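You operate a simulated robot arm through the tools that you are given. There is no shell and no other tool.

You run a simulated two-armed robot. Do the job below in one go: nothing can be reset, and whatever is moved stays where it is left.

Task
Press the shaker knob three times. Then put the block from the low shelf of the store rack on the work top of the filter rack. Then take the olive block and put it on the square block. Then take the pine stamp and leave it on top of the padded block. Then fetch the silver box and set it on the top shelf of the store rack. Then open the block drawer, fetch the teal box and set it in the inside of the block drawer, then shut the drawer. The order counts. Set down upright: olive block.
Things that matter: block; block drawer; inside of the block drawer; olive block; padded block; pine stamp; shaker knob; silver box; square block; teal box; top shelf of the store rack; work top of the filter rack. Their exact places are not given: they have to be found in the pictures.

The check looks at the end state, three seconds after you hand in, the way a careful person would. Anything else that was tipped, shoved, dropped, spilled or broken makes it a failure.

Robot
Two 7-joint arms with fingered hands on one trunk, on a base that drives. Base frame: it is fixed to the floor where the robot stands at the start and does not move with it; the origin is under the middle of the robot, x ahead of it, y to its left, z up. Units: m, degrees, N and s.
The left shoulder is at the start at [0.02, 0.123, 1.237], the right one opposite. Each reaches about 0.626 m from its shoulder. Places, roughly: block (8x5x5 cm) [-1.9, 1.2, 0.6]; block drawer [2.2, 4.2, 0.7]; inside of the block drawer [2.2, 4.2, 0.7]; olive block (4x3x5 cm) [-0.6, 2.9, 0.8]; padded block (7x6x5 cm) [2.3, 0.5, 0.8]; pine stamp (4x2x6 cm) [-0.3, 3.3, 0.8]; shaker knob [-1.2, 1.7, 1.7]; silver box (5x5x5 cm) [0.1, 3.6, 0.8]; square block (6x5x2 cm) [-0.5, 2.7, 0.8]; teal box (5x5x5 cm) [0.1, 3.6, 0.8]; top shelf of the store rack (133x20 cm) [-2.24, 0.74, 1.44]; work top of the filter rack [-1.1, 2.3, 0.8]. Payload 2.4 kg a hand.
Tool frame (each hand has its own): the origin (TCP) lies between the finger pads and is the grasp point; the fingertips stand 0.017 m ahead of it; z points along the fingers, y is the line along which they close. The gripper opens to 0.088 m. The gripper's body begins 0.047 m behind the TCP. The gripper is a hand of 3 fingers: y runs from the thumb to the fingers, the wrist lies at [0, 0, -0.165] in the tool frame, and closing takes about 1.5 s.
Orientation is that of the tool frame in the base frame, as a unit quaternion [x, y, z, w]. With the fingers straight down and closing along the base's y, the tool's x points along the base's -x, its y along +y and its z along -z.

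Tools
- The arms move only by the tool move_arm. It takes "left_steps", "right_steps" or both (then of equal length, played together; a hand with none holds still); each is a list of rows, each an object of numbers (a shift or turn left out is 0, a gripper value left out holds the last): "tx", "ty", "tz": the shift along the tool's x, y, z in m; "wx", "wy", "wz": the turn, a rotation vector about the tool's x, y, z in degrees. In form: [{"tx": .., "ty": .., "tz": .., "wx": .., "wy": .., "wz": ..}, ...]. A call has 1 to 20 rows; each row is the pose to reach, as a shift and turn from the pose commanded when the call began, along the tool's axes at that moment. "left_hand" and "right_hand" are, for a hand that has rows, the finger opening in m, from 0 to 0.088, set as the call begins (left out, the last holds). A row lasts 0.2 s, in which the tool goes at most 0.05 m and 8.6 degrees; a call with a longer step from one row to the next is refused whole, and so is a gripper value outside its range. A pose out of reach is approached as far as the arm can. The call stops where the force on the tool passes 40 N (or 10 N more than at its start, if that is more) or the arm is blocked; 0.2 s more then pass. The fingers move at their own pace (about 0.045 m/s each) and stop on an object; they squeeze with about 25 N. The grip force told is the motor's: it shows also when the fingers shut on nothing. Time passes only in rows, and 0.2 s behind the last, so rows that repeat a pose let the fingers close. The reply holds the time, the measured pose of the TCP, the force on the tool along the base axes, the opening and the grip force, in the units named above and with some noise, with the torque about the TCP (base axes, N m) and any sound that the robot's microphone picked up.
- Cameras (640 x 400 px; columns grow to the right, rows downward): "scene" is now at [0.0622, 0.0171, 1.6995]; the picture's right is [0.19, -0.98, 0.00], its down [-0.67, -0.13, -0.73] and it looks along [0.72, 0.14, -0.68] (base axes); focal length 269 px, centre (320, 200). "left" rides on the left gripper at [-0.052, 0.004, -0.066] in its tool frame; the picture's right is [-0.08, -1.00, 0.00], its down [0.78, -0.07, -0.62] and it looks along [0.62, -0.05, 0.78] (tool axes); focal length 243 px, centre (320, 200). "right" rides on the right gripper at [0.052, 0.004, -0.066] in its tool frame; the picture's right is [-0.08, 1.00, 0.00], its down [-0.78, -0.07, -0.62] and it looks along [-0.62, -0.05, 0.78] (tool axes); focal length 243 px, centre (320, 200).
- grab_frame(camera): a new picture of that camera. The clock stands still meanwhile.
- lift_body(by): slides the trunk up (or, below 0, down) by that many m; the arms and the scene camera ride with it, the base frame stays. It gives what a move gives, with no picture.
- steer(legs): drives the robot by 1 to 6 legs, each [ahead, left, turn to the left] in m, m and degrees, along the robot's own axes; the way and the turn of a leg run together, so that a leg with both is an arc; at most 1.5 m and 180 degrees a leg. The arms and the cameras ride along, it lands a little off, and it stops where it bumps. It gives what a move gives.
- move_fingers(finger1, finger2, thumb_bend, hand): sets how far each is bent, from 0 (flat) to 1 (curled in); at 0.3 the hand is open as for a grip, at 0.7 the pads meet at the TCP. One left out holds its place. A second passes; each finger stops where it meets its share of the squeeze, and holds until it gets a number again. A gripper value or a shape takes the hand back. It gives what a move gives, with no picture; readings hold the bend of each and the force on the fingers (four entries, about 0 where the hand has none), thumb and palm.
- set_grasp(shape, hand): the hand has 3 fingers and takes this shape, open, in about a second: jaw (thumb against the fingers, like two jaws); tri (thumb and two fingers); tip (a fingertip pinch); poke (one finger out to press); point (the index stretched); flat (the hand flat); cup (the hand cupped); fist (a fist). The gripper value then closes the fingers along that shape, each until it touches; the sizes above hold for jaw. It gives what a move gives, with no picture.
- pan_tilt(pan, tilt): turns the head with the scene camera to pan (to the left, within 120 degrees either way) and tilt (down, from -29 to 69), counted from straight ahead of the robot. It gives what a move gives.
- locate(camera, pixels): there is no depth. For up to 12 entries [column, row, z] of the newest picture of that camera ("zoom" is the newest enlarged one), the place [x, y] in the base frame at which the ray of that pixel passes the height z, good to about 0.002 m. The clock stands still meanwhile.
- enlarge(camera, box): a new picture of the part [left, top, right, bottom] of that camera's present view, enlarged. The clock stands still meanwhile.
- finish_job(): hands the job in; it is judged then, once.

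Open the grippers and draw the arms clear of the work before you hand the job in, unless the task says otherwise.

The tools are called after "Emit:" as name(argument=value, ...) on one line, values as JSON. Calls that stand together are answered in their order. move_arm: Moves the arms, as the interface text tells. Its arguments: {"type":"object","properties":{"left_steps":{"type":"array","items":{"type":"object","properties":{"tx":{"type":"number"},"ty":{"type":"number"},"tz":{"type":"number"},"wx":{"type":"number"},"wy":{"type":"number"},"wz":{"type":"number"}}}},"left_hand":{"type":"number"},"right_steps":{"type":"array","items":{"type":"object","properties":{"tx":{"type":"number"},"ty":{"type":"number"},"tz":{"type":"number"},"wx":{"type":"number"},"wy":{"type":"number"},"wz":{"type":"number"}}}},"right_hand":{"type":"number"}},"required":[]} The other tools are called the same way: lift_body (by) slides the trunk up or down; set_grasp (shape, hand) gives the hand a shape; move_fingers (finger1, finger2, thumb_bend, hand) moves the fingers one by one; steer (legs) drives the base; pan_tilt (pan, tilt) turns the head that bears the scene camera; grab_frame (camera) takes a picture; locate (camera, pixels) gives the place at which the rays of pixels pass given heights; enlarge (camera, box) takes an enlarged picture of a part of a camera's view; finish_job () hands the job in.

At the start:

```text
t: 0.0
left_eef_pos: [0.2994, 0.1289, 1.1318]
left_ee_rot: [0.0, 1.0, 0.0, 0.0]
left_ft_force: [-0.1, 0.3, -0.4]
left_torque: [-0.01, -0.04, -0.01]
left_gripper_width: 0.0879
left_finger_force: 0.1
left_shape: jaw
left_bend: [0.3, 0.3, 0.3]
left_finger forces: [0.0, 0.0, 0.0, 0.0, 0.0, 0.0]
right_eef_pos: [0.2975, -0.1326, 1.1334]
right_ee_rot: [0.0, 1.0, 0.0, 0.0]
right_ft_force: [-0.6, -0.9, -0.5]
right_torque: [0.02, -0.02, -0.01]
right_gripper_width: 0.0881
right_finger_force: 0.2
right_shape: jaw
right_bend: [0.3, 0.3, 0.3]
right_finger forces: [0.1, 0.1, 0.0, 0.0, 0.0, 0.1]
trunk travel left (down, up): [-0.45, 0.38]
robot x, y, heading: [-0.0018, 0.0009, 0.1]
head pan, tilt: [10.7, 43.2]
```

scene: 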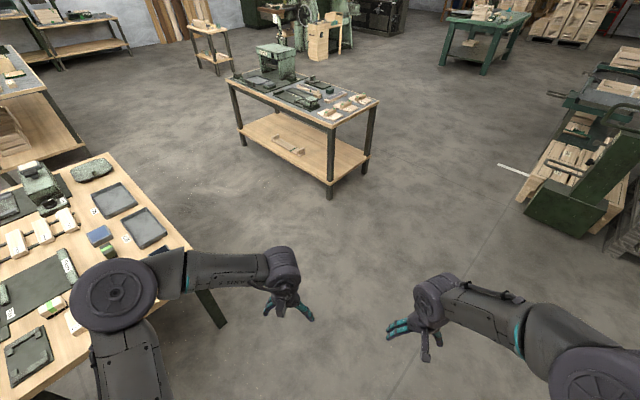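
right: 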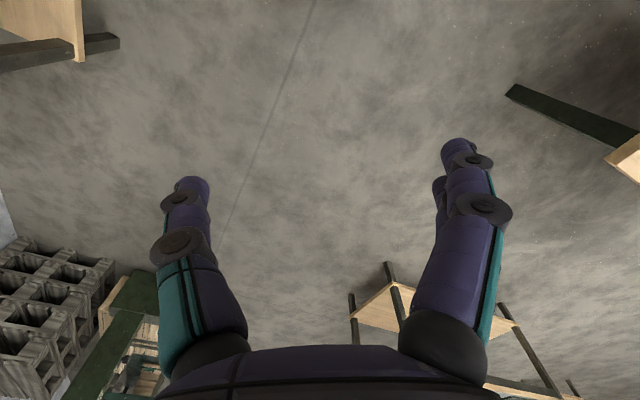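
left: 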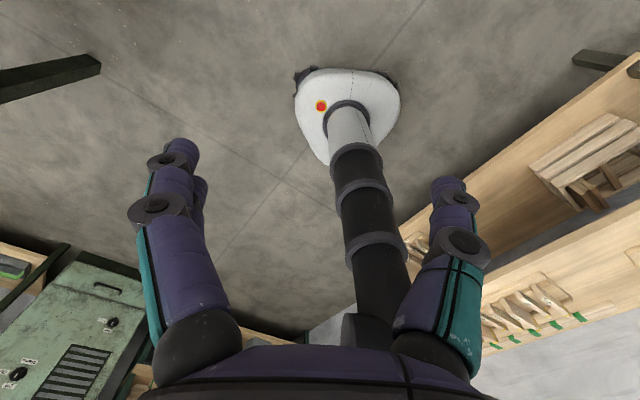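

I start by surveying the room; the scene picture shows a bench to the left-front and a table ahead. I turn the head to the left to find the store rack and filter rack.

Emit:
pan_tilt(pan=60, tilt=25)

Emit:
grab_frame(camera="scene")

Emit:
pan_tilt(pan=119, tilt=20)

Emit:
grab_frame(camera="scene")

```text
t: 1.2
left_eef_pos: [0.2983, 0.1285, 1.132]
left_ee_rot: [0.001, 1.0, 0.0, 0.0]
left_ft_force: [-1.1, -0.9, -0.7]
left_torque: [0.0, -0.01, -0.04]
left_gripper_width: 0.0879
left_finger_force: 0.1
left_shape: jaw
left_bend: [0.3, 0.3, 0.3]
left_finger forces: [0.0, 0.0, 0.0, 0.0, 0.0, 0.0]
right_eef_pos: [0.2976, -0.1321, 1.135]
right_ee_rot: [0.0, 1.0, 0.0, -0.001]
right_ft_force: [-1.0, -0.9, 0.2]
right_torque: [0.0, -0.01, -0.01]
right_gripper_width: 0.088
right_finger_force: 0.0
right_shape: jaw
right_bend: [0.3, 0.3, 0.3]
right_finger forces: [0.0, 0.0, 0.0, 0.1, 0.0, 0.0]
trunk travel left (down, up): [-0.45, 0.38]
robot x, y, heading: [0.0005, -0.0004, -0.1]
head pan, tilt: [60.0, 25.0]
```

```text
taken
```

scene: 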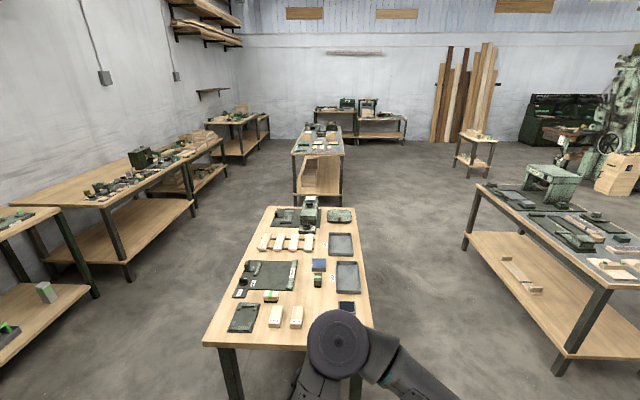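

```text
t: 2.5
left_eef_pos: [0.2987, 0.1295, 1.1309]
left_ee_rot: [0.0, 1.0, 0.0, 0.0]
left_ft_force: [-0.1, -0.2, 0.2]
left_torque: [-0.03, 0.02, 0.02]
left_gripper_width: 0.0878
left_finger_force: 0.1
left_shape: jaw
left_bend: [0.3, 0.3, 0.3]
left_finger forces: [0.0, 0.0, 0.1, 0.0, 0.0, 0.0]
right_eef_pos: [0.2983, -0.1316, 1.1336]
right_ee_rot: [-0.001, 1.0, 0.0, 0.0]
right_ft_force: [-0.5, 1.1, -0.6]
right_torque: [0.02, 0.0, 0.0]
right_gripper_width: 0.0878
right_finger_force: 0.0
right_shape: jaw
right_bend: [0.3, 0.3, 0.3]
right_finger forces: [0.0, 0.0, 0.1, 0.1, 0.1, 0.0]
trunk travel left (down, up): [-0.45, 0.38]
robot x, y, heading: [-0.0029, 0.0015, 0.0]
head pan, tilt: [119.0, 20.0]
```

```text
taken
```

scene: 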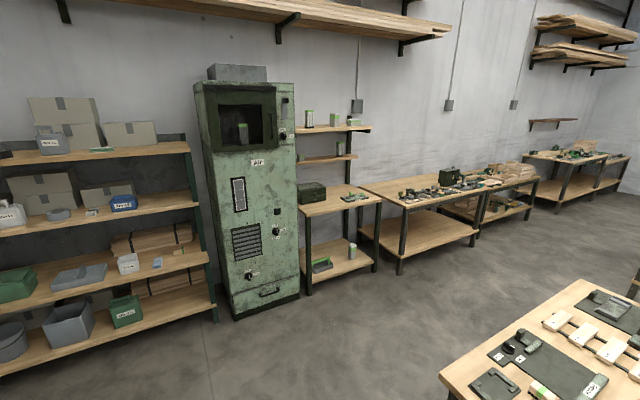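

The left shows the store rack (cols 0-215), the green cabinet with knobs (cols 195-300), and the filter rack next to it (cols 298-380). I enlarge each region to identify the parts.

Emit:
enlarge(camera="scene", box=[190, 60, 310, 320])

Emit:
enlarge(camera="scene", box=[0, 90, 220, 340])

Emit:
enlarge(camera="scene", box=[280, 90, 400, 290])

Emit:
enlarge(camera="scene", box=[360, 130, 640, 270])

```text
1.54 times, centred on (250, 190) of scene
```

zoom: 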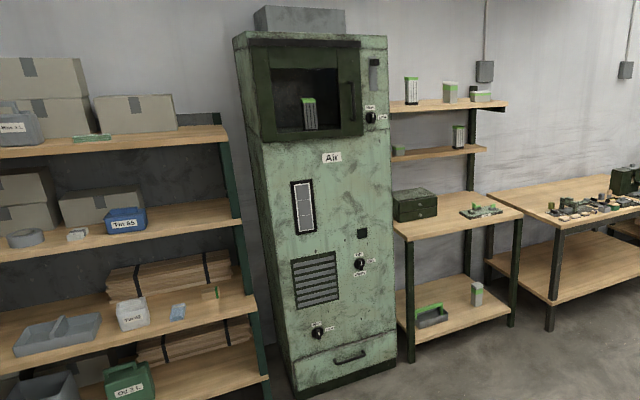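

```text
1.60 times, centred on (110, 215) of scene
```

zoom: 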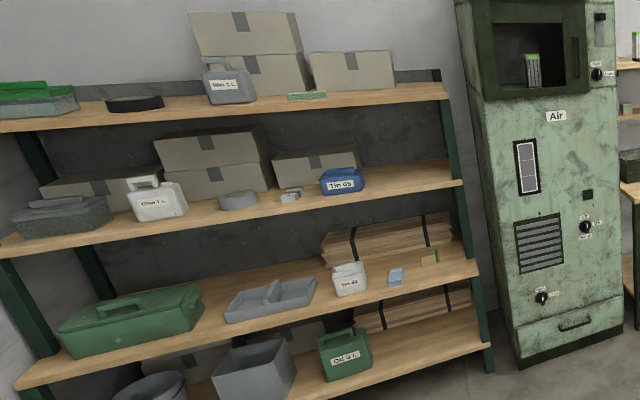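

```text
2.00 times, centred on (340, 190) of scene
```

zoom: 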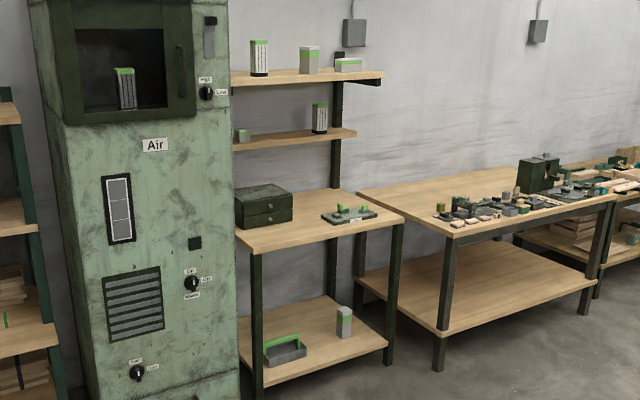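

```text
2.29 times, centred on (500, 200) of scene
```

zoom: 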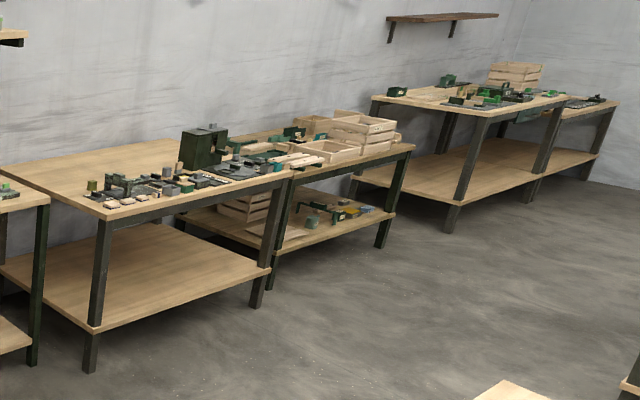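

The cabinet carries several knobs; the one at (282,135)/(285,108) fits the rough spot. I map the floor space first, locating corners of the near table and racks in this view.

Emit:
locate(camera="scene", pixels=[[440, 375, 0.85], [580, 280, 0.85], [235, 318, 0.0], [301, 298, 0.0], [215, 322, 0.0], [309, 292, 0.0], [378, 270, 0.0], [401, 273, 0.0], [473, 245, 0.0], [195, 85, 1.8], [294, 85, 1.8], [187, 147, 1.44]])

Emit:
pan_tilt(pan=75, tilt=45)

Emit:
grab_frame(camera="scene")

```text
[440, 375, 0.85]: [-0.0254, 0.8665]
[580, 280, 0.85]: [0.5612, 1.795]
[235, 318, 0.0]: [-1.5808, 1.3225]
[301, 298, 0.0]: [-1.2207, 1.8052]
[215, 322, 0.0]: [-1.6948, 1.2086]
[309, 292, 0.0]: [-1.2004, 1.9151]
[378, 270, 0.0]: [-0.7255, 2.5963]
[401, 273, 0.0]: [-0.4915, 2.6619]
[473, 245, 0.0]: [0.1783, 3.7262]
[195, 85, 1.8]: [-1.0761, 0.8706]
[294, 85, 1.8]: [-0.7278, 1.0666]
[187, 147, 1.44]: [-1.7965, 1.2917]
```

```text
t: 3.6
left_eef_pos: [0.2986, 0.1291, 1.1328]
left_ee_rot: [0.0, 1.0, 0.0, 0.0]
left_ft_force: [0.7, -0.1, 0.0]
left_torque: [-0.03, 0.02, -0.01]
left_gripper_width: 0.0879
left_finger_force: 0.1
left_shape: jaw
left_bend: [0.3, 0.3, 0.3]
left_finger forces: [0.0, 0.0, 0.0, 0.0, 0.0, 0.0]
right_eef_pos: [0.2978, -0.1329, 1.1339]
right_ee_rot: [0.0, 1.0, 0.0, 0.0]
right_ft_force: [-0.5, 0.0, 0.2]
right_torque: [0.02, -0.02, 0.01]
right_gripper_width: 0.088
right_finger_force: 0.1
right_shape: jaw
right_bend: [0.3, 0.3, 0.3]
right_finger forces: [0.0, 0.1, 0.0, 0.1, 0.0, 0.0]
trunk travel left (down, up): [-0.45, 0.38]
robot x, y, heading: [0.0006, -0.0016, 0.2]
head pan, tilt: [75.0, 45.0]
```

```text
taken
```

scene: 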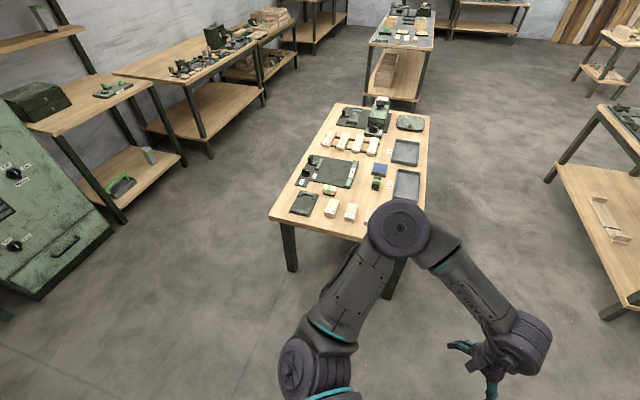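

Table corner is ~0.87 m away and the cabinet's front runs at about 53°, so it must be faced with heading ≈143°. I turn there and drive partway to look closer.

Emit:
steer(legs=[[0, 0, 143], [0.8, 0, 0], [0, -0.6, 0]])

Emit:
pan_tilt(pan=0, tilt=5)

Emit:
grab_frame(camera="scene")

```text
t: 16.8
left_eef_pos: [-0.6094, 1.025, 1.1321]
left_ee_rot: [0.95, -0.313, 0.001, 0.0]
left_ft_force: [-1.0, -0.9, 0.0]
left_torque: [-0.04, -0.02, 0.0]
left_gripper_width: 0.0878
left_finger_force: 0.1
left_shape: jaw
left_bend: [0.3, 0.3, 0.3]
left_finger forces: [0.0, 0.1, 0.0, 0.1, 0.1, 0.1]
right_eef_pos: [-0.453, 1.2353, 1.1348]
right_ee_rot: [0.95, -0.312, 0.0, 0.0]
right_ft_force: [0.6, -0.2, 0.2]
right_torque: [0.01, 0.01, 0.02]
right_gripper_width: 0.0881
right_finger_force: 0.0
right_shape: jaw
right_bend: [0.3, 0.3, 0.3]
right_finger forces: [0.1, 0.0, 0.0, 0.0, 0.1, 0.0]
trunk travel left (down, up): [-0.45, 0.38]
robot x, y, heading: [-0.2945, 0.9506, 143.6]
head pan, tilt: [75.0, 45.0]
```

```text
t: 18.2
left_eef_pos: [-0.6088, 1.0267, 1.132]
left_ee_rot: [0.95, -0.312, 0.0, 0.0]
left_ft_force: [0.0, -0.2, 0.2]
left_torque: [0.0, 0.01, -0.02]
left_gripper_width: 0.0877
left_finger_force: 0.0
left_shape: jaw
left_bend: [0.3, 0.3, 0.3]
left_finger forces: [0.1, 0.0, 0.1, 0.0, 0.0, 0.0]
right_eef_pos: [-0.4526, 1.236, 1.1346]
right_ee_rot: [0.95, -0.312, 0.0, 0.0]
right_ft_force: [-1.1, 0.3, 0.0]
right_torque: [0.0, -0.02, -0.02]
right_gripper_width: 0.0879
right_finger_force: 0.1
right_shape: jaw
right_bend: [0.3, 0.3, 0.3]
right_finger forces: [0.1, 0.1, 0.0, 0.1, 0.0, 0.0]
trunk travel left (down, up): [-0.45, 0.38]
robot x, y, heading: [-0.2936, 0.9482, 143.7]
head pan, tilt: [0.0, 5.0]
```

```text
taken
```

scene: 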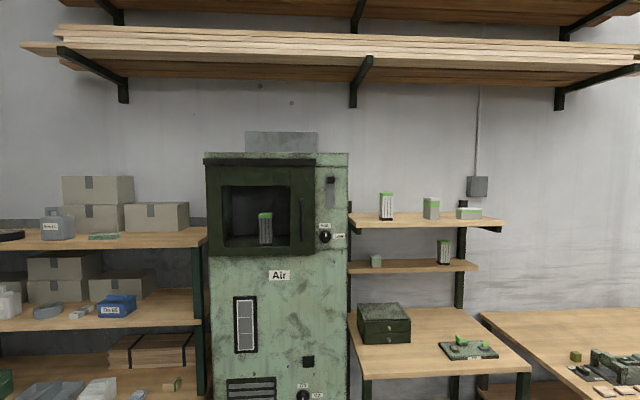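

The robot is at (-0.29,0.95) facing the cabinet. I enlarge the control strip around (328,210) to read labels.

Emit:
enlarge(camera="scene", box=[290, 160, 370, 260])

Emit:
enlarge(camera="scene", box=[340, 180, 520, 370])

Emit:
pan_tilt(pan=0, tilt=40)

Emit:
grab_frame(camera="scene")

```text
4.00 times, centred on (330, 210) of scene
```

zoom: 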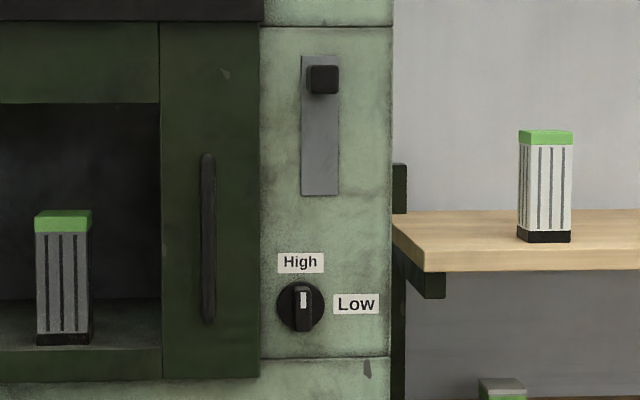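

```text
2.11 times, centred on (430, 275) of scene
```

zoom: 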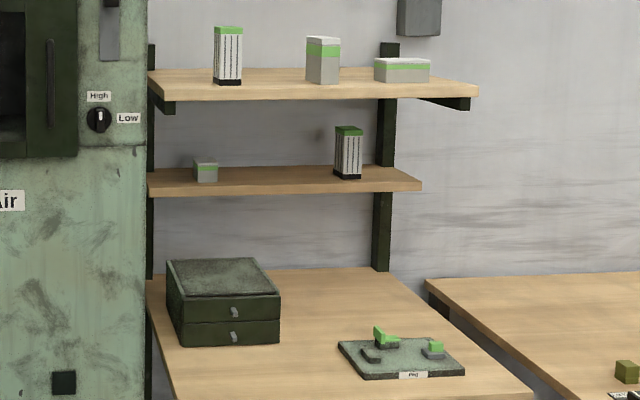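

```text
t: 19.2
left_eef_pos: [-0.61, 1.0257, 1.1323]
left_ee_rot: [0.95, -0.312, 0.0, 0.0]
left_ft_force: [0.4, 0.7, 0.0]
left_torque: [-0.06, 0.04, 0.01]
left_gripper_width: 0.0879
left_finger_force: 0.1
left_shape: jaw
left_bend: [0.3, 0.3, 0.3]
left_finger forces: [0.1, 0.1, 0.0, 0.1, 0.0, 0.0]
right_eef_pos: [-0.4525, 1.2353, 1.1335]
right_ee_rot: [0.95, -0.312, 0.0, 0.0]
right_ft_force: [-0.3, 0.8, -0.9]
right_torque: [-0.03, -0.02, 0.0]
right_gripper_width: 0.088
right_finger_force: 0.0
right_shape: jaw
right_bend: [0.3, 0.3, 0.3]
right_finger forces: [0.1, 0.0, 0.0, 0.1, 0.0, 0.1]
trunk travel left (down, up): [-0.45, 0.38]
robot x, y, heading: [-0.2936, 0.9505, 143.6]
head pan, tilt: [0.0, 40.0]
```

```text
taken
```

scene: 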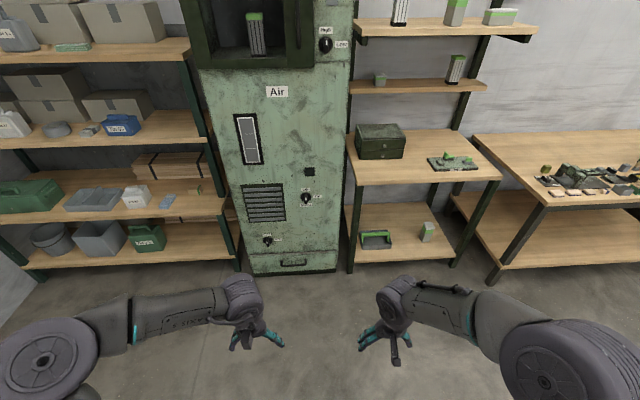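

The shaker knob fits the black square knob at the top of the grey plate (enlarged at (323,80), i.e. z≈1.68). I drive nearer so the left shoulder lines up with it, and raise the trunk.

Emit:
steer(legs=[[0.45, -0.15, 0]])

Emit:
lift_body(by=0.3)

Emit:
pan_tilt(pan=10, tilt=25)

Emit:
grab_frame(camera="scene")

```text
t: 22.1
left_eef_pos: [-0.8903, 1.4127, 1.132]
left_ee_rot: [0.95, -0.312, 0.0, 0.0]
left_ft_force: [0.3, 0.2, 0.7]
left_torque: [0.0, 0.01, 0.03]
left_gripper_width: 0.088
left_finger_force: 0.1
left_shape: jaw
left_bend: [0.3, 0.3, 0.3]
left_finger forces: [0.1, 0.0, 0.0, 0.0, 0.0, 0.1]
right_eef_pos: [-0.7342, 1.6218, 1.1329]
right_ee_rot: [0.95, -0.312, 0.0, 0.0]
right_ft_force: [0.4, 0.2, -0.3]
right_torque: [0.05, 0.0, 0.03]
right_gripper_width: 0.0878
right_finger_force: 0.2
right_shape: jaw
right_bend: [0.3, 0.3, 0.3]
right_finger forces: [0.0, 0.0, 0.0, 0.0, 0.1, 0.0]
trunk travel left (down, up): [-0.45, 0.38]
robot x, y, heading: [-0.5745, 1.3385, 143.4]
head pan, tilt: [0.0, 40.0]
```

```text
t: 25.1
left_eef_pos: [-0.8907, 1.4133, 1.4324]
left_ee_rot: [0.95, -0.312, 0.001, 0.0]
left_ft_force: [0.3, -0.6, 0.7]
left_torque: [0.03, 0.02, -0.03]
left_gripper_width: 0.0879
left_finger_force: 0.1
left_shape: jaw
left_bend: [0.3, 0.3, 0.3]
left_finger forces: [0.0, 0.0, 0.0, 0.0, 0.0, 0.1]
right_eef_pos: [-0.7348, 1.6226, 1.4337]
right_ee_rot: [0.95, -0.311, 0.0, 0.0]
right_ft_force: [-0.5, -0.5, 0.0]
right_torque: [-0.01, -0.03, -0.02]
right_gripper_width: 0.0881
right_finger_force: 0.1
right_shape: jaw
right_bend: [0.3, 0.3, 0.3]
right_finger forces: [0.1, 0.0, 0.0, 0.1, 0.0, 0.0]
trunk travel left (down, up): [-0.75, 0.08]
robot x, y, heading: [-0.5728, 1.3364, 143.6]
head pan, tilt: [0.0, 40.0]
```

```text
t: 25.9
left_eef_pos: [-0.8901, 1.4122, 1.4316]
left_ee_rot: [0.95, -0.311, 0.0, -0.001]
left_ft_force: [-0.1, -1.3, -0.6]
left_torque: [0.03, 0.0, -0.01]
left_gripper_width: 0.088
left_finger_force: 0.0
left_shape: jaw
left_bend: [0.3, 0.3, 0.3]
left_finger forces: [0.0, 0.1, 0.0, 0.1, 0.1, 0.0]
right_eef_pos: [-0.7336, 1.6228, 1.4334]
right_ee_rot: [0.95, -0.311, 0.0, -0.001]
right_ft_force: [1.0, 0.0, 0.1]
right_torque: [-0.01, 0.01, 0.0]
right_gripper_width: 0.0877
right_finger_force: 0.1
right_shape: jaw
right_bend: [0.3, 0.3, 0.3]
right_finger forces: [0.0, 0.1, 0.0, 0.1, 0.1, 0.0]
trunk travel left (down, up): [-0.75, 0.08]
robot x, y, heading: [-0.5722, 1.3415, 143.5]
head pan, tilt: [10.0, 25.0]
```

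```text
taken
```

scene: 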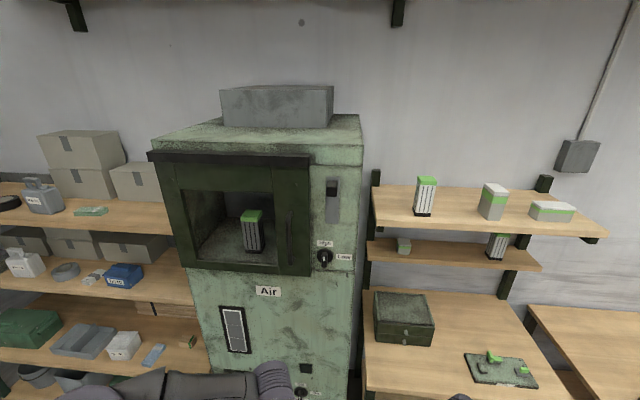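

The knob is now at about (332,187). I enlarge to see its profile.

Emit:
enlarge(camera="scene", box=[300, 165, 364, 205])

Emit:
locate(camera="zoom", pixels=[[320, 200, 1.68], [320, 200, 1.66], [320, 200, 1.64]])

```text
10.00 times, centred on (332, 185) of scene
```

zoom: 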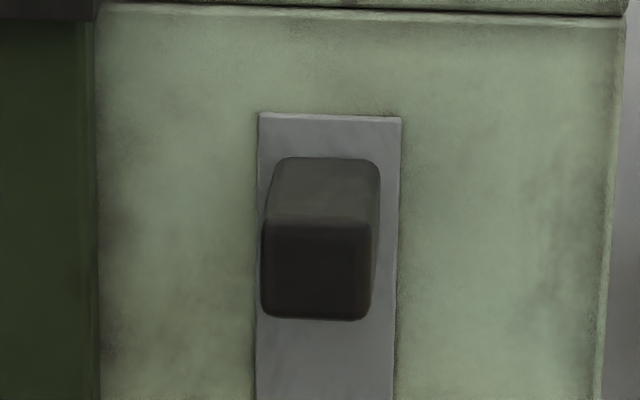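

```text
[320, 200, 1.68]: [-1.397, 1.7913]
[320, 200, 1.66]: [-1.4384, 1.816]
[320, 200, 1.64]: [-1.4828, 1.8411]
```

The knob is a square push block sticking out of a plate. I turn the left hand from pointing down to pointing forward, raising it, still far from the cabinet.

Emit:
move_arm(left_steps=[{"wy": -7.5, "tx": -0.01, "tz": -0.025}, {"wy": -15, "tx": -0.02, "tz": -0.05}, {"wy": -22.5, "tx": -0.03, "tz": -0.075}, {"wy": -30, "tx": -0.04, "tz": -0.1}, {"wy": -37.5, "tx": -0.05, "tz": -0.125}, {"wy": -45, "tx": -0.06, "tz": -0.15}, {"wy": -52.5, "tx": -0.07, "tz": -0.175}, {"wy": -60, "tx": -0.08, "tz": -0.2}, {"wy": -67.5, "tx": -0.09, "tz": -0.225}, {"wy": -75, "tx": -0.1, "tz": -0.25}, {"wy": -82.5, "tx": -0.11, "tz": -0.275}, {"wy": -90, "tx": -0.12, "tz": -0.29}])

Emit:
grab_frame(camera="left")

Emit:
grab_frame(camera="scene")

```text
t: 28.4
left_eef_pos: [-0.9862, 1.4835, 1.723]
left_ee_rot: [-0.671, 0.22, 0.673, 0.221]
left_ft_force: [-0.5, -0.2, 0.1]
left_torque: [-0.01, 0.01, -0.02]
left_gripper_width: 0.088
left_finger_force: 0.1
left_shape: jaw
left_bend: [0.3, 0.3, 0.3]
left_finger forces: [0.0, 0.0, 0.1, 0.0, 0.0, 0.1]
right_eef_pos: [-0.7353, 1.623, 1.4333]
right_ee_rot: [0.95, -0.311, 0.0, 0.0]
right_ft_force: [-0.6, 1.0, 0.2]
right_torque: [0.03, 0.01, -0.01]
right_gripper_width: 0.0877
right_finger_force: 0.1
right_shape: jaw
right_bend: [0.3, 0.3, 0.3]
right_finger forces: [0.0, 0.0, 0.1, 0.1, 0.0, 0.0]
trunk travel left (down, up): [-0.75, 0.08]
robot x, y, heading: [-0.5723, 1.3363, 143.7]
head pan, tilt: [10.0, 25.0]
```

```text
taken
```

left: 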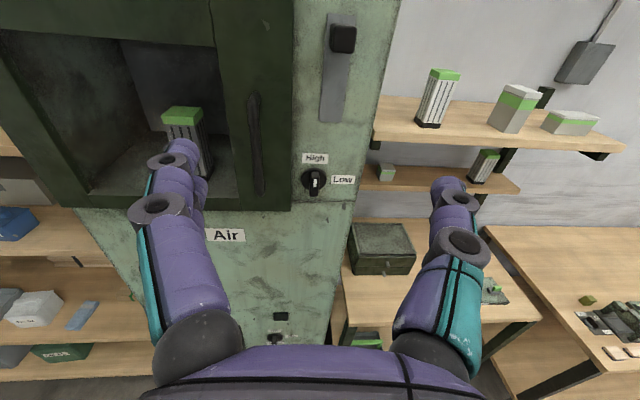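

```text
taken
```

scene: 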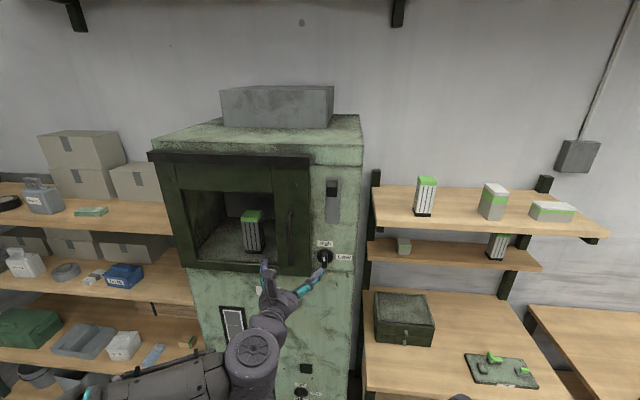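

The knob shows at (342,38) in the left camera and (332,187) in the scene camera; I triangulate from both.

Emit:
locate(camera="left", pixels=[[342, 38, 1.7], [342, 38, 1.72], [342, 38, 1.74], [342, 38, 1.76], [314, 182, 1.4], [314, 182, 1.5]])

Emit:
locate(camera="scene", pixels=[[332, 189, 1.7], [332, 189, 1.72], [332, 189, 1.74], [332, 189, 1.76], [325, 257, 1.4], [325, 257, 1.5]])

Emit:
enlarge(camera="left", box=[302, 10, 382, 60])

```text
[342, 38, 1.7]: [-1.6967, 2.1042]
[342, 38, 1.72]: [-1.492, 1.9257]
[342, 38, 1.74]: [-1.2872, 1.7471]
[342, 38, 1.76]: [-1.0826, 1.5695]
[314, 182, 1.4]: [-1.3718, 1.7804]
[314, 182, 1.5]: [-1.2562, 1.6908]
```

```text
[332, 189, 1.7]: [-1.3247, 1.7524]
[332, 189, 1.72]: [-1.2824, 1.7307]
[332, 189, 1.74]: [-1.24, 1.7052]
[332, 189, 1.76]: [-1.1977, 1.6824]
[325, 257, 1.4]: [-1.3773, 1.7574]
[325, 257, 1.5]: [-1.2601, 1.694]
```

```text
8.00 times, centred on (342, 35) of left
```

zoom: 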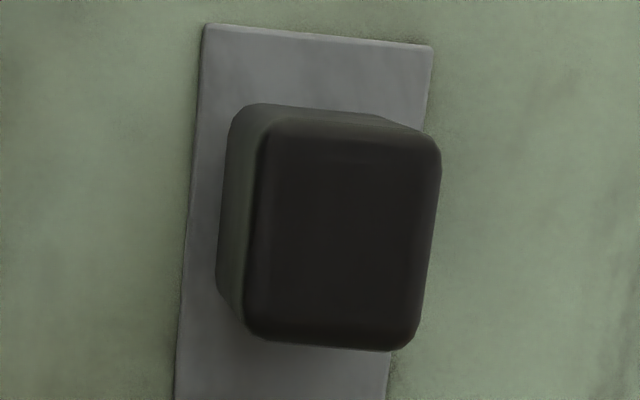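

Triangulating gives the knob's front face at about (-1.24,1.71,1.735). I close the left fingers into a poker, and drive 0.22 m ahead and 0.03 m right.

Emit:
steer(legs=[[0.22, -0.03, 0]])

Emit:
move_arm(left_hand=0.0, left_steps=[{"tx": 0}, {"tx": 0}, {"tx": 0}, {"tx": 0}, {"tx": 0}, {"tx": 0}, {"tx": 0}, {"tx": 0}])

Emit:
grab_frame(camera="left")

Emit:
grab_frame(camera="scene")

```text
t: 30.1
left_eef_pos: [-1.1416, 1.6374, 1.7226]
left_ee_rot: [-0.671, 0.221, 0.673, 0.221]
left_ft_force: [-0.1, 0.4, -0.5]
left_torque: [-0.01, 0.01, 0.04]
left_gripper_width: 0.0876
left_finger_force: 0.1
left_shape: jaw
left_bend: [0.3, 0.3, 0.3]
left_finger forces: [0.0, 0.1, 0.0, 0.1, 0.1, 0.0]
right_eef_pos: [-0.8884, 1.7745, 1.4337]
right_ee_rot: [0.95, -0.312, -0.001, 0.0]
right_ft_force: [-0.1, -0.4, -0.5]
right_torque: [-0.02, 0.0, 0.01]
right_gripper_width: 0.0878
right_finger_force: 0.1
right_shape: jaw
right_bend: [0.3, 0.3, 0.3]
right_finger forces: [0.1, 0.1, 0.1, 0.0, 0.0, 0.0]
trunk travel left (down, up): [-0.75, 0.08]
robot x, y, heading: [-0.7283, 1.491, 143.7]
head pan, tilt: [10.0, 25.0]
```

```text
t: 31.9
left_eef_pos: [-1.1415, 1.6362, 1.7219]
left_ee_rot: [0.672, -0.221, -0.671, -0.221]
left_ft_force: [0.1, -0.3, 0.4]
left_torque: [-0.01, -0.02, 0.02]
left_gripper_width: 0.0
left_finger_force: 24.9
left_shape: jaw
left_bend: [0.67, 0.67, 0.8]
left_finger forces: [0.0, 0.1, 0.0, 0.1, 0.0, 0.1]
right_eef_pos: [-0.8896, 1.775, 1.4335]
right_ee_rot: [0.95, -0.312, 0.0, 0.0]
right_ft_force: [0.2, -0.9, 0.4]
right_torque: [0.0, -0.01, 0.0]
right_gripper_width: 0.0881
right_finger_force: 0.1
right_shape: jaw
right_bend: [0.3, 0.3, 0.3]
right_finger forces: [0.0, 0.0, 0.0, 0.0, 0.1, 0.1]
trunk travel left (down, up): [-0.75, 0.08]
robot x, y, heading: [-0.7272, 1.4942, 143.7]
head pan, tilt: [10.0, 25.0]
```

```text
taken
```

left: 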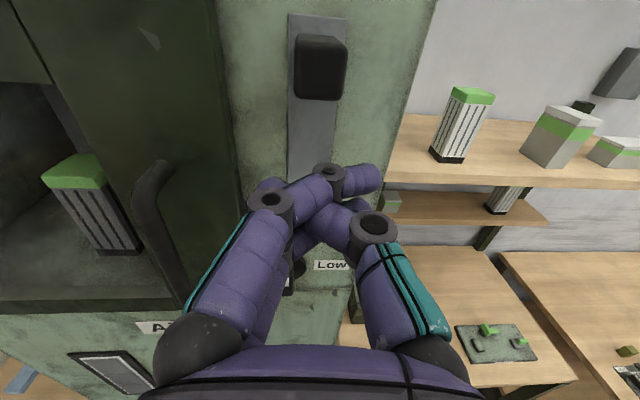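

```text
taken
```

scene: 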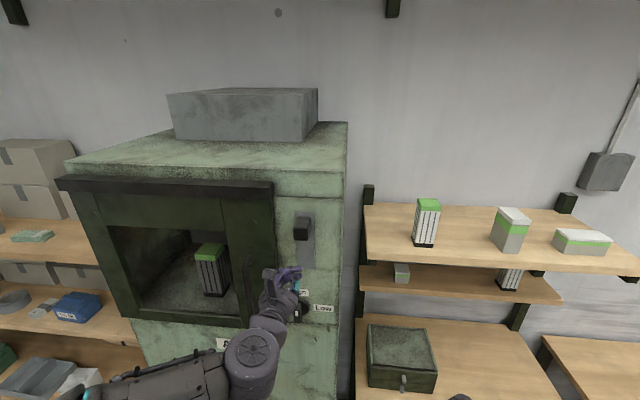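

The closed fingers cross at (325,175), a messy poker. I try the poke shape and look at where the finger stands.

Emit:
set_grasp(shape="poke", hand="left")

Emit:
grab_frame(camera="left")

Emit:
grab_frame(camera="scene")

```text
t: 32.8
left_eef_pos: [-1.1412, 1.6371, 1.7232]
left_ee_rot: [0.672, -0.221, -0.672, -0.221]
left_ft_force: [0.6, 0.0, -0.2]
left_torque: [-0.03, -0.03, 0.02]
left_gripper_width: 0.0
left_finger_force: 0.0
left_shape: poke
left_bend: [1.0, 1.0, 1.0]
left_finger forces: [0.0, 0.0, 0.1, 0.0, 0.0, 0.0]
right_eef_pos: [-0.8895, 1.7749, 1.4336]
right_ee_rot: [0.95, -0.312, 0.0, 0.0]
right_ft_force: [0.1, -0.6, -0.5]
right_torque: [0.01, 0.02, 0.01]
right_gripper_width: 0.088
right_finger_force: 0.1
right_shape: jaw
right_bend: [0.3, 0.3, 0.3]
right_finger forces: [0.0, 0.1, 0.1, 0.1, 0.1, 0.0]
trunk travel left (down, up): [-0.75, 0.08]
robot x, y, heading: [-0.727, 1.4898, 143.4]
head pan, tilt: [10.0, 25.0]
```

```text
taken
```

left: 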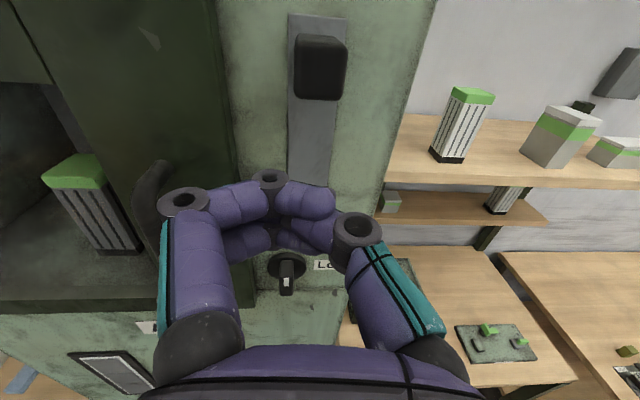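

```text
taken
```

scene: 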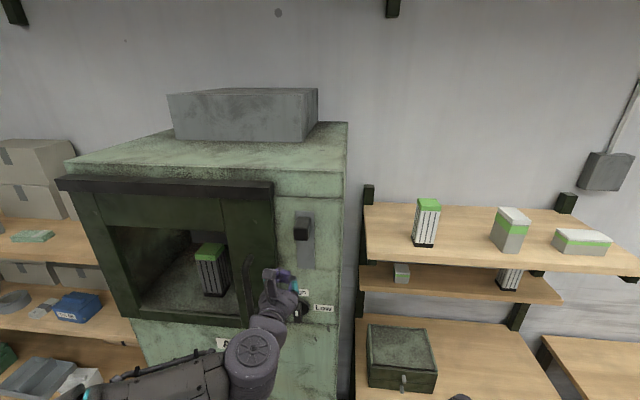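

Poke leaves all fingers curled, so I go back to the jaw shape nearly closed, which puts the tips together just ahead of the TCP.

Emit:
set_grasp(shape="jaw", hand="left")

Emit:
move_arm(left_hand=0.012, left_steps=[{"tx": 0}, {"tx": 0}, {"tx": 0}, {"tx": 0}, {"tx": 0}, {"tx": 0}, {"tx": 0}, {"tx": 0}])

Emit:
grab_frame(camera="left")

Emit:
locate(camera="left", pixels=[[321, 68, 1.72], [321, 68, 1.74], [321, 68, 1.76], [304, 68, 1.74], [345, 68, 1.74]])

```text
t: 33.7
left_eef_pos: [-1.1419, 1.6366, 1.7223]
left_ee_rot: [0.672, -0.221, -0.671, -0.221]
left_ft_force: [-0.3, -0.1, -0.1]
left_torque: [0.04, 0.03, 0.0]
left_gripper_width: 0.088
left_finger_force: 0.0
left_shape: jaw
left_bend: [0.3, 0.3, 0.3]
left_finger forces: [0.0, 0.0, 0.1, 0.1, 0.0, 0.0]
right_eef_pos: [-0.8889, 1.7749, 1.4356]
right_ee_rot: [0.95, -0.312, -0.001, 0.0]
right_ft_force: [0.5, 0.1, 0.2]
right_torque: [0.0, 0.0, -0.02]
right_gripper_width: 0.0877
right_finger_force: 0.1
right_shape: jaw
right_bend: [0.3, 0.3, 0.3]
right_finger forces: [0.1, 0.0, 0.0, 0.0, 0.0, 0.1]
trunk travel left (down, up): [-0.75, 0.08]
robot x, y, heading: [-0.7318, 1.4938, 143.5]
head pan, tilt: [10.0, 25.0]
```

```text
t: 35.5
left_eef_pos: [-1.1423, 1.6371, 1.7232]
left_ee_rot: [-0.672, 0.221, 0.672, 0.221]
left_ft_force: [0.1, -0.1, 0.4]
left_torque: [0.0, 0.02, -0.01]
left_gripper_width: 0.0124
left_finger_force: 0.1
left_shape: jaw
left_bend: [0.72, 0.72, 0.7]
left_finger forces: [0.0, 0.0, 0.0, 0.1, 0.0, 0.0]
right_eef_pos: [-0.8894, 1.7753, 1.4343]
right_ee_rot: [0.95, -0.313, -0.001, 0.0]
right_ft_force: [0.2, -0.1, 0.0]
right_torque: [-0.03, 0.03, 0.02]
right_gripper_width: 0.0878
right_finger_force: 0.1
right_shape: jaw
right_bend: [0.3, 0.3, 0.3]
right_finger forces: [0.0, 0.1, 0.0, 0.1, 0.1, 0.1]
trunk travel left (down, up): [-0.75, 0.08]
robot x, y, heading: [-0.7278, 1.4931, 143.6]
head pan, tilt: [10.0, 25.0]
```

```text
taken
```

left: 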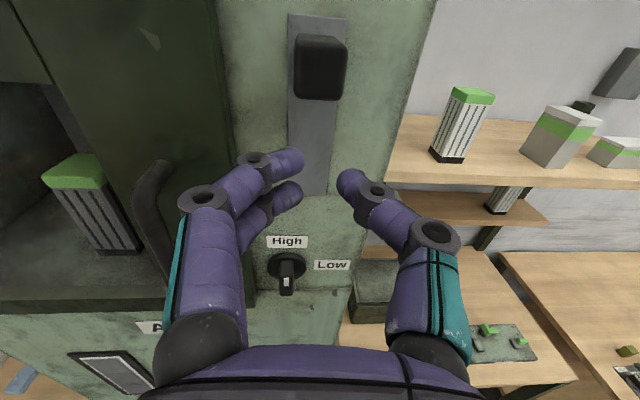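

```text
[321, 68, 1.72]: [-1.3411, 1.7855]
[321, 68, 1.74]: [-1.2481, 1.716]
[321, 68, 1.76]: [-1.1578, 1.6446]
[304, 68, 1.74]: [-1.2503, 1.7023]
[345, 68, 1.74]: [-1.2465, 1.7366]
```

The tips are ~1.7 cm apart, centred on the knob's lateral line. I raise by 15 mm and advance 85 mm to just before the knob.

Emit:
move_arm(left_steps=[{"tx": -0.015, "tz": 0.0}, {"tx": -0.015, "tz": 0.03}, {"tx": -0.015, "tz": 0.06}, {"tx": -0.015, "tz": 0.085}, {"tx": -0.015, "tz": 0.085}])

Emit:
grab_frame(camera="left")

Emit:
grab_frame(camera="scene")

```text
t: 36.7
left_eef_pos: [-1.2047, 1.6831, 1.739]
left_ee_rot: [-0.671, 0.221, 0.673, 0.221]
left_ft_force: [6.3, -3.8, 0.5]
left_torque: [-0.02, -0.01, -0.01]
left_gripper_width: 0.0001
left_finger_force: 25.5
left_shape: jaw
left_bend: [0.72, 0.72, 0.81]
left_finger forces: [2.1, 2.1, 0.0, 0.0, 8.0, 0.0]
right_eef_pos: [-0.8853, 1.7718, 1.4348]
right_ee_rot: [0.95, -0.312, -0.002, -0.001]
right_ft_force: [-0.5, 0.3, 0.2]
right_torque: [0.02, 0.0, -0.02]
right_gripper_width: 0.088
right_finger_force: 0.0
right_shape: jaw
right_bend: [0.3, 0.3, 0.3]
right_finger forces: [0.0, 0.0, 0.0, 0.0, 0.0, 0.0]
trunk travel left (down, up): [-0.75, 0.08]
robot x, y, heading: [-0.7262, 1.4916, 143.8]
head pan, tilt: [10.0, 25.0]
```

```text
taken
```

left: 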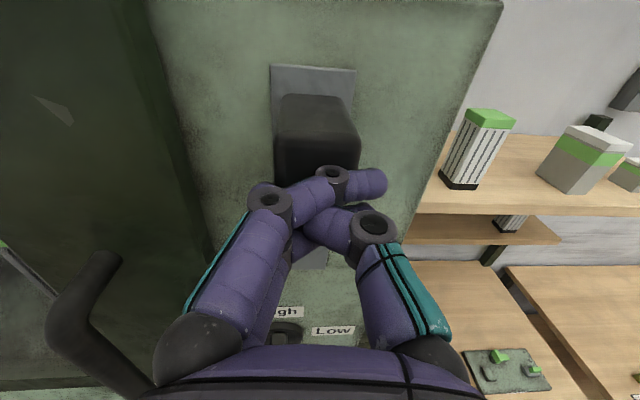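

```text
taken
```

scene: 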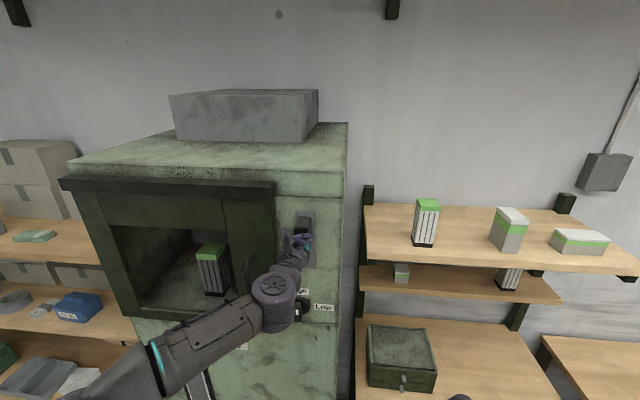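

The tips already touch (7 N along the normal). I enlarge the left view to see whether the knob has moved in before pressing further.

Emit:
enlarge(camera="left", box=[240, 50, 400, 150])

Emit:
enlarge(camera="scene", box=[264, 190, 344, 260])

```text
4.00 times, centred on (320, 100) of left
```

zoom: 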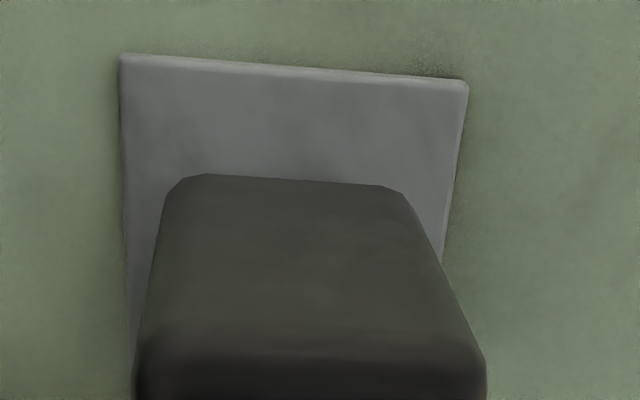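

```text
5.71 times, centred on (304, 225) of scene
```

zoom: 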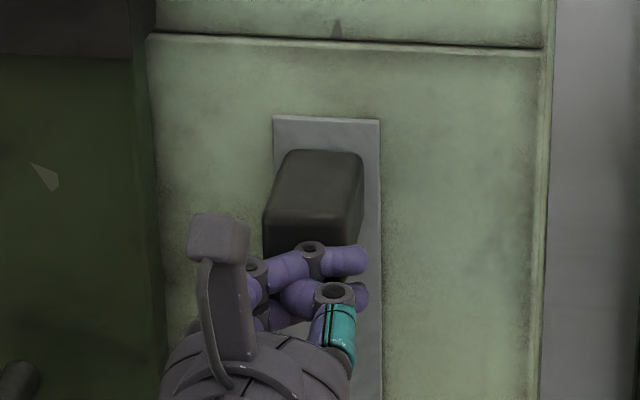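

The force is small and the commanded point is 7 mm beyond the measured one. I push 15 mm further inward to see whether the knob yields.

Emit:
move_arm(left_steps=[{"tz": 0.005}, {"tz": 0.01}, {"tz": 0.015}])

Emit:
enlarge(camera="scene", box=[264, 190, 344, 260])

```text
t: 37.5
left_eef_pos: [-1.2118, 1.6843, 1.7415]
left_ee_rot: [-0.669, 0.22, 0.675, 0.222]
left_ft_force: [26.7, -24.5, -8.1]
left_torque: [-0.04, 0.04, -0.16]
left_gripper_width: 0.0
left_finger_force: 24.8
left_shape: jaw
left_bend: [0.75, 0.75, 0.8]
left_finger forces: [19.1, 19.3, 0.1, 0.1, 10.4, 0.1]
right_eef_pos: [-0.8816, 1.7662, 1.436]
right_ee_rot: [0.95, -0.311, -0.003, -0.002]
right_ft_force: [-0.8, -0.2, 0.9]
right_torque: [-0.02, 0.0, -0.02]
right_gripper_width: 0.0882
right_finger_force: 0.0
right_shape: jaw
right_bend: [0.3, 0.3, 0.3]
right_finger forces: [0.0, 0.0, 0.1, 0.0, 0.1, 0.0]
trunk travel left (down, up): [-0.75, 0.08]
robot x, y, heading: [-0.7334, 1.4925, 143.6]
head pan, tilt: [10.0, 25.0]
stopped in row 3 (left hand): the force on the tool passed its limit at 43 N (the readings are from after the stop); the commanded pose is now the measured one
```

```text
5.71 times, centred on (304, 225) of scene
```

zoom: 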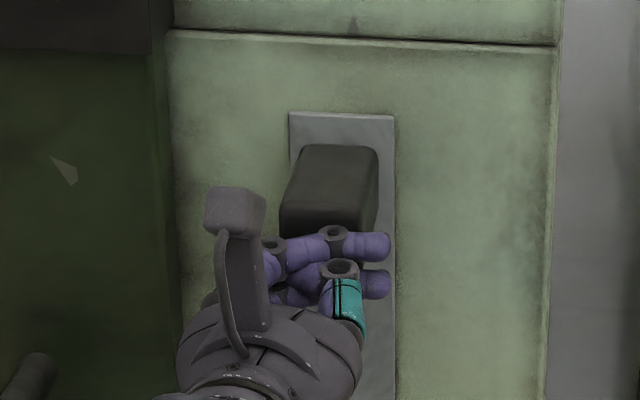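

The knob does not yield inward (43 N, no travel), so it is a lever that gets pressed down along its plate. I back off and raise the trunk so the fingers can come down on top of it.

Emit:
move_arm(left_steps=[{"tz": -0.03}, {"tz": -0.06}, {"tz": -0.07}])

Emit:
lift_body(by=0.06)

Emit:
grab_frame(camera="left")

Emit:
enlarge(camera="scene", box=[264, 190, 344, 260])

```text
t: 38.4
left_eef_pos: [-1.1665, 1.6549, 1.7368]
left_ee_rot: [0.672, -0.222, -0.671, -0.221]
left_ft_force: [0.8, 0.5, -0.7]
left_torque: [0.02, 0.02, -0.05]
left_gripper_width: 0.0
left_finger_force: 24.7
left_shape: jaw
left_bend: [0.71, 0.71, 0.78]
left_finger forces: [0.0, 0.0, 0.1, 0.0, 0.0, 0.0]
right_eef_pos: [-0.8909, 1.7772, 1.4336]
right_ee_rot: [0.95, -0.313, 0.001, 0.001]
right_ft_force: [0.6, -0.4, -0.1]
right_torque: [-0.02, -0.01, 0.04]
right_gripper_width: 0.088
right_finger_force: 0.2
right_shape: jaw
right_bend: [0.3, 0.3, 0.3]
right_finger forces: [0.0, 0.0, 0.1, 0.1, 0.0, 0.0]
trunk travel left (down, up): [-0.75, 0.08]
robot x, y, heading: [-0.7266, 1.4939, 143.5]
head pan, tilt: [10.0, 25.0]
```

```text
t: 39.4
left_eef_pos: [-1.1642, 1.6527, 1.7981]
left_ee_rot: [-0.671, 0.222, 0.671, 0.222]
left_ft_force: [-1.4, -0.1, -0.5]
left_torque: [-0.01, 0.0, 0.01]
left_gripper_width: 0.0
left_finger_force: 24.7
left_shape: jaw
left_bend: [0.71, 0.71, 0.78]
left_finger forces: [0.0, 0.0, 0.1, 0.0, 0.1, 0.0]
right_eef_pos: [-0.8892, 1.7741, 1.4951]
right_ee_rot: [0.95, -0.312, -0.001, 0.0]
right_ft_force: [-0.8, 0.7, 0.1]
right_torque: [0.01, -0.02, 0.0]
right_gripper_width: 0.0879
right_finger_force: 0.0
right_shape: jaw
right_bend: [0.3, 0.3, 0.3]
right_finger forces: [0.0, 0.1, 0.0, 0.0, 0.0, 0.0]
trunk travel left (down, up): [-0.81, 0.02]
robot x, y, heading: [-0.7311, 1.4935, 143.5]
head pan, tilt: [10.0, 25.0]
```

```text
taken
```

left: 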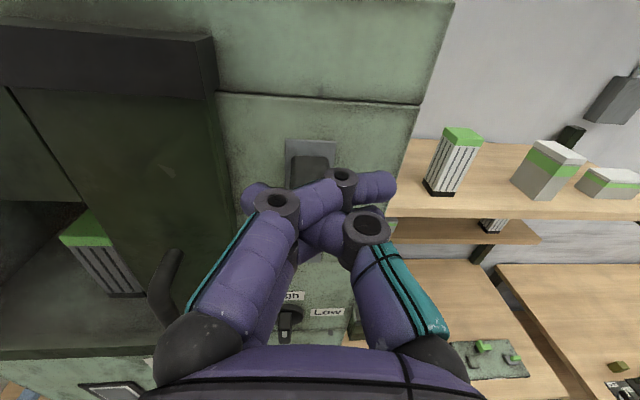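

```text
5.71 times, centred on (304, 225) of scene
```

zoom: 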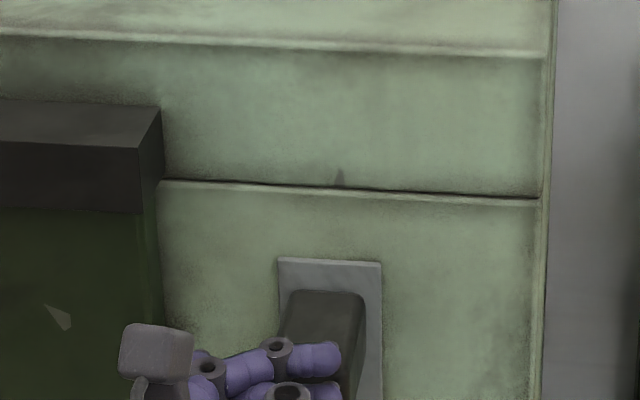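

The hand is now above the knob's level and centred on it. I move forward 87 mm so the fingertips stand over the knob's top.

Emit:
move_arm(left_steps=[{"tz": 0.03}, {"tz": 0.06}, {"tz": 0.087}, {"tz": 0.087}])

Emit:
grab_frame(camera="left")

Emit:
enlarge(camera="scene", box=[254, 210, 354, 280])

```text
t: 40.4
left_eef_pos: [-1.2348, 1.7053, 1.7985]
left_ee_rot: [0.672, -0.221, -0.671, -0.221]
left_ft_force: [0.3, 0.4, 0.7]
left_torque: [-0.02, -0.02, -0.03]
left_gripper_width: 0.0001
left_finger_force: 24.7
left_shape: jaw
left_bend: [0.71, 0.71, 0.78]
left_finger forces: [0.0, 0.0, 0.0, 0.0, 0.0, 0.0]
right_eef_pos: [-0.8888, 1.7744, 1.4939]
right_ee_rot: [0.95, -0.312, 0.001, 0.0]
right_ft_force: [0.1, 0.0, -0.5]
right_torque: [0.02, -0.01, 0.04]
right_gripper_width: 0.0881
right_finger_force: 0.1
right_shape: jaw
right_bend: [0.3, 0.3, 0.3]
right_finger forces: [0.0, 0.1, 0.0, 0.0, 0.1, 0.1]
trunk travel left (down, up): [-0.81, 0.02]
robot x, y, heading: [-0.7288, 1.4919, 143.8]
head pan, tilt: [10.0, 25.0]
```

```text
taken
```

left: 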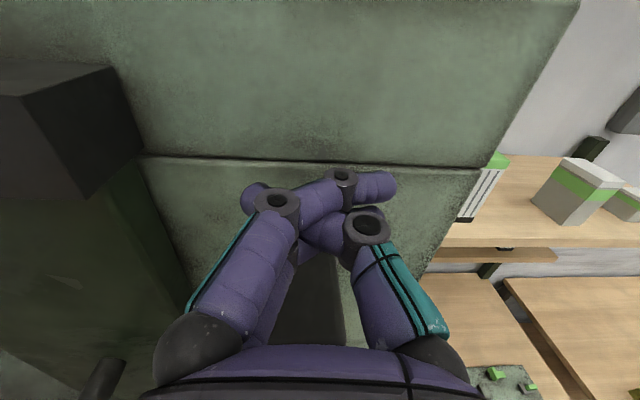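

```text
5.71 times, centred on (304, 245) of scene
```

zoom: 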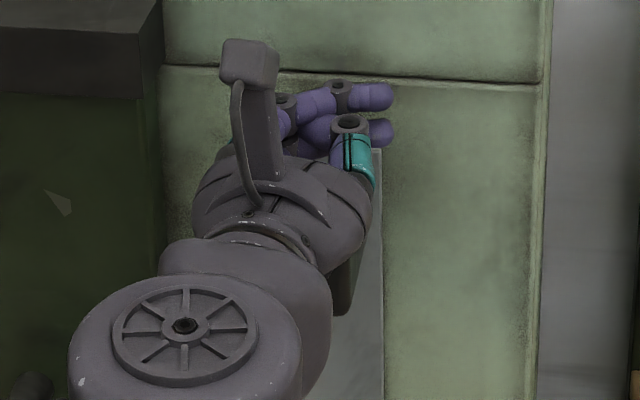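

The fingertips hover over the knob. I press down (tool +x) in 10 mm rows, watching force and sound.

Emit:
move_arm(left_steps=[{"tx": 0.01}, {"tx": 0.02}, {"tx": 0.03}, {"tx": 0.04}])

Emit:
enlarge(camera="scene", box=[254, 210, 354, 280])

```text
t: 41.4
left_eef_pos: [-1.2353, 1.7047, 1.7578]
left_ee_rot: [0.672, -0.221, -0.671, -0.222]
left_ft_force: [0.4, -0.3, 2.8]
left_torque: [-0.04, -0.03, 0.02]
left_gripper_width: 0.0
left_finger_force: 24.9
left_shape: jaw
left_bend: [0.71, 0.71, 0.78]
left_finger forces: [0.1, 1.9, 0.0, 0.0, 0.0, 0.1]
right_eef_pos: [-0.8894, 1.7735, 1.493]
right_ee_rot: [0.95, -0.311, 0.001, 0.0]
right_ft_force: [-0.2, 0.2, 0.1]
right_torque: [0.0, -0.03, 0.0]
right_gripper_width: 0.0878
right_finger_force: 0.2
right_shape: jaw
right_bend: [0.3, 0.3, 0.3]
right_finger forces: [0.1, 0.1, 0.1, 0.1, 0.1, 0.0]
trunk travel left (down, up): [-0.81, 0.02]
robot x, y, heading: [-0.7297, 1.4955, 143.8]
head pan, tilt: [10.0, 25.0]
```

```text
5.71 times, centred on (304, 245) of scene
```

zoom: 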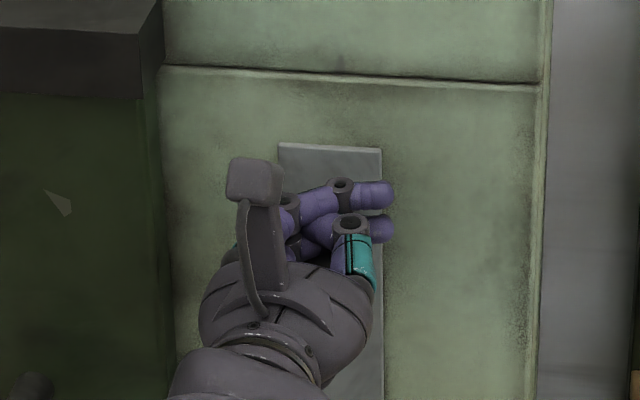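

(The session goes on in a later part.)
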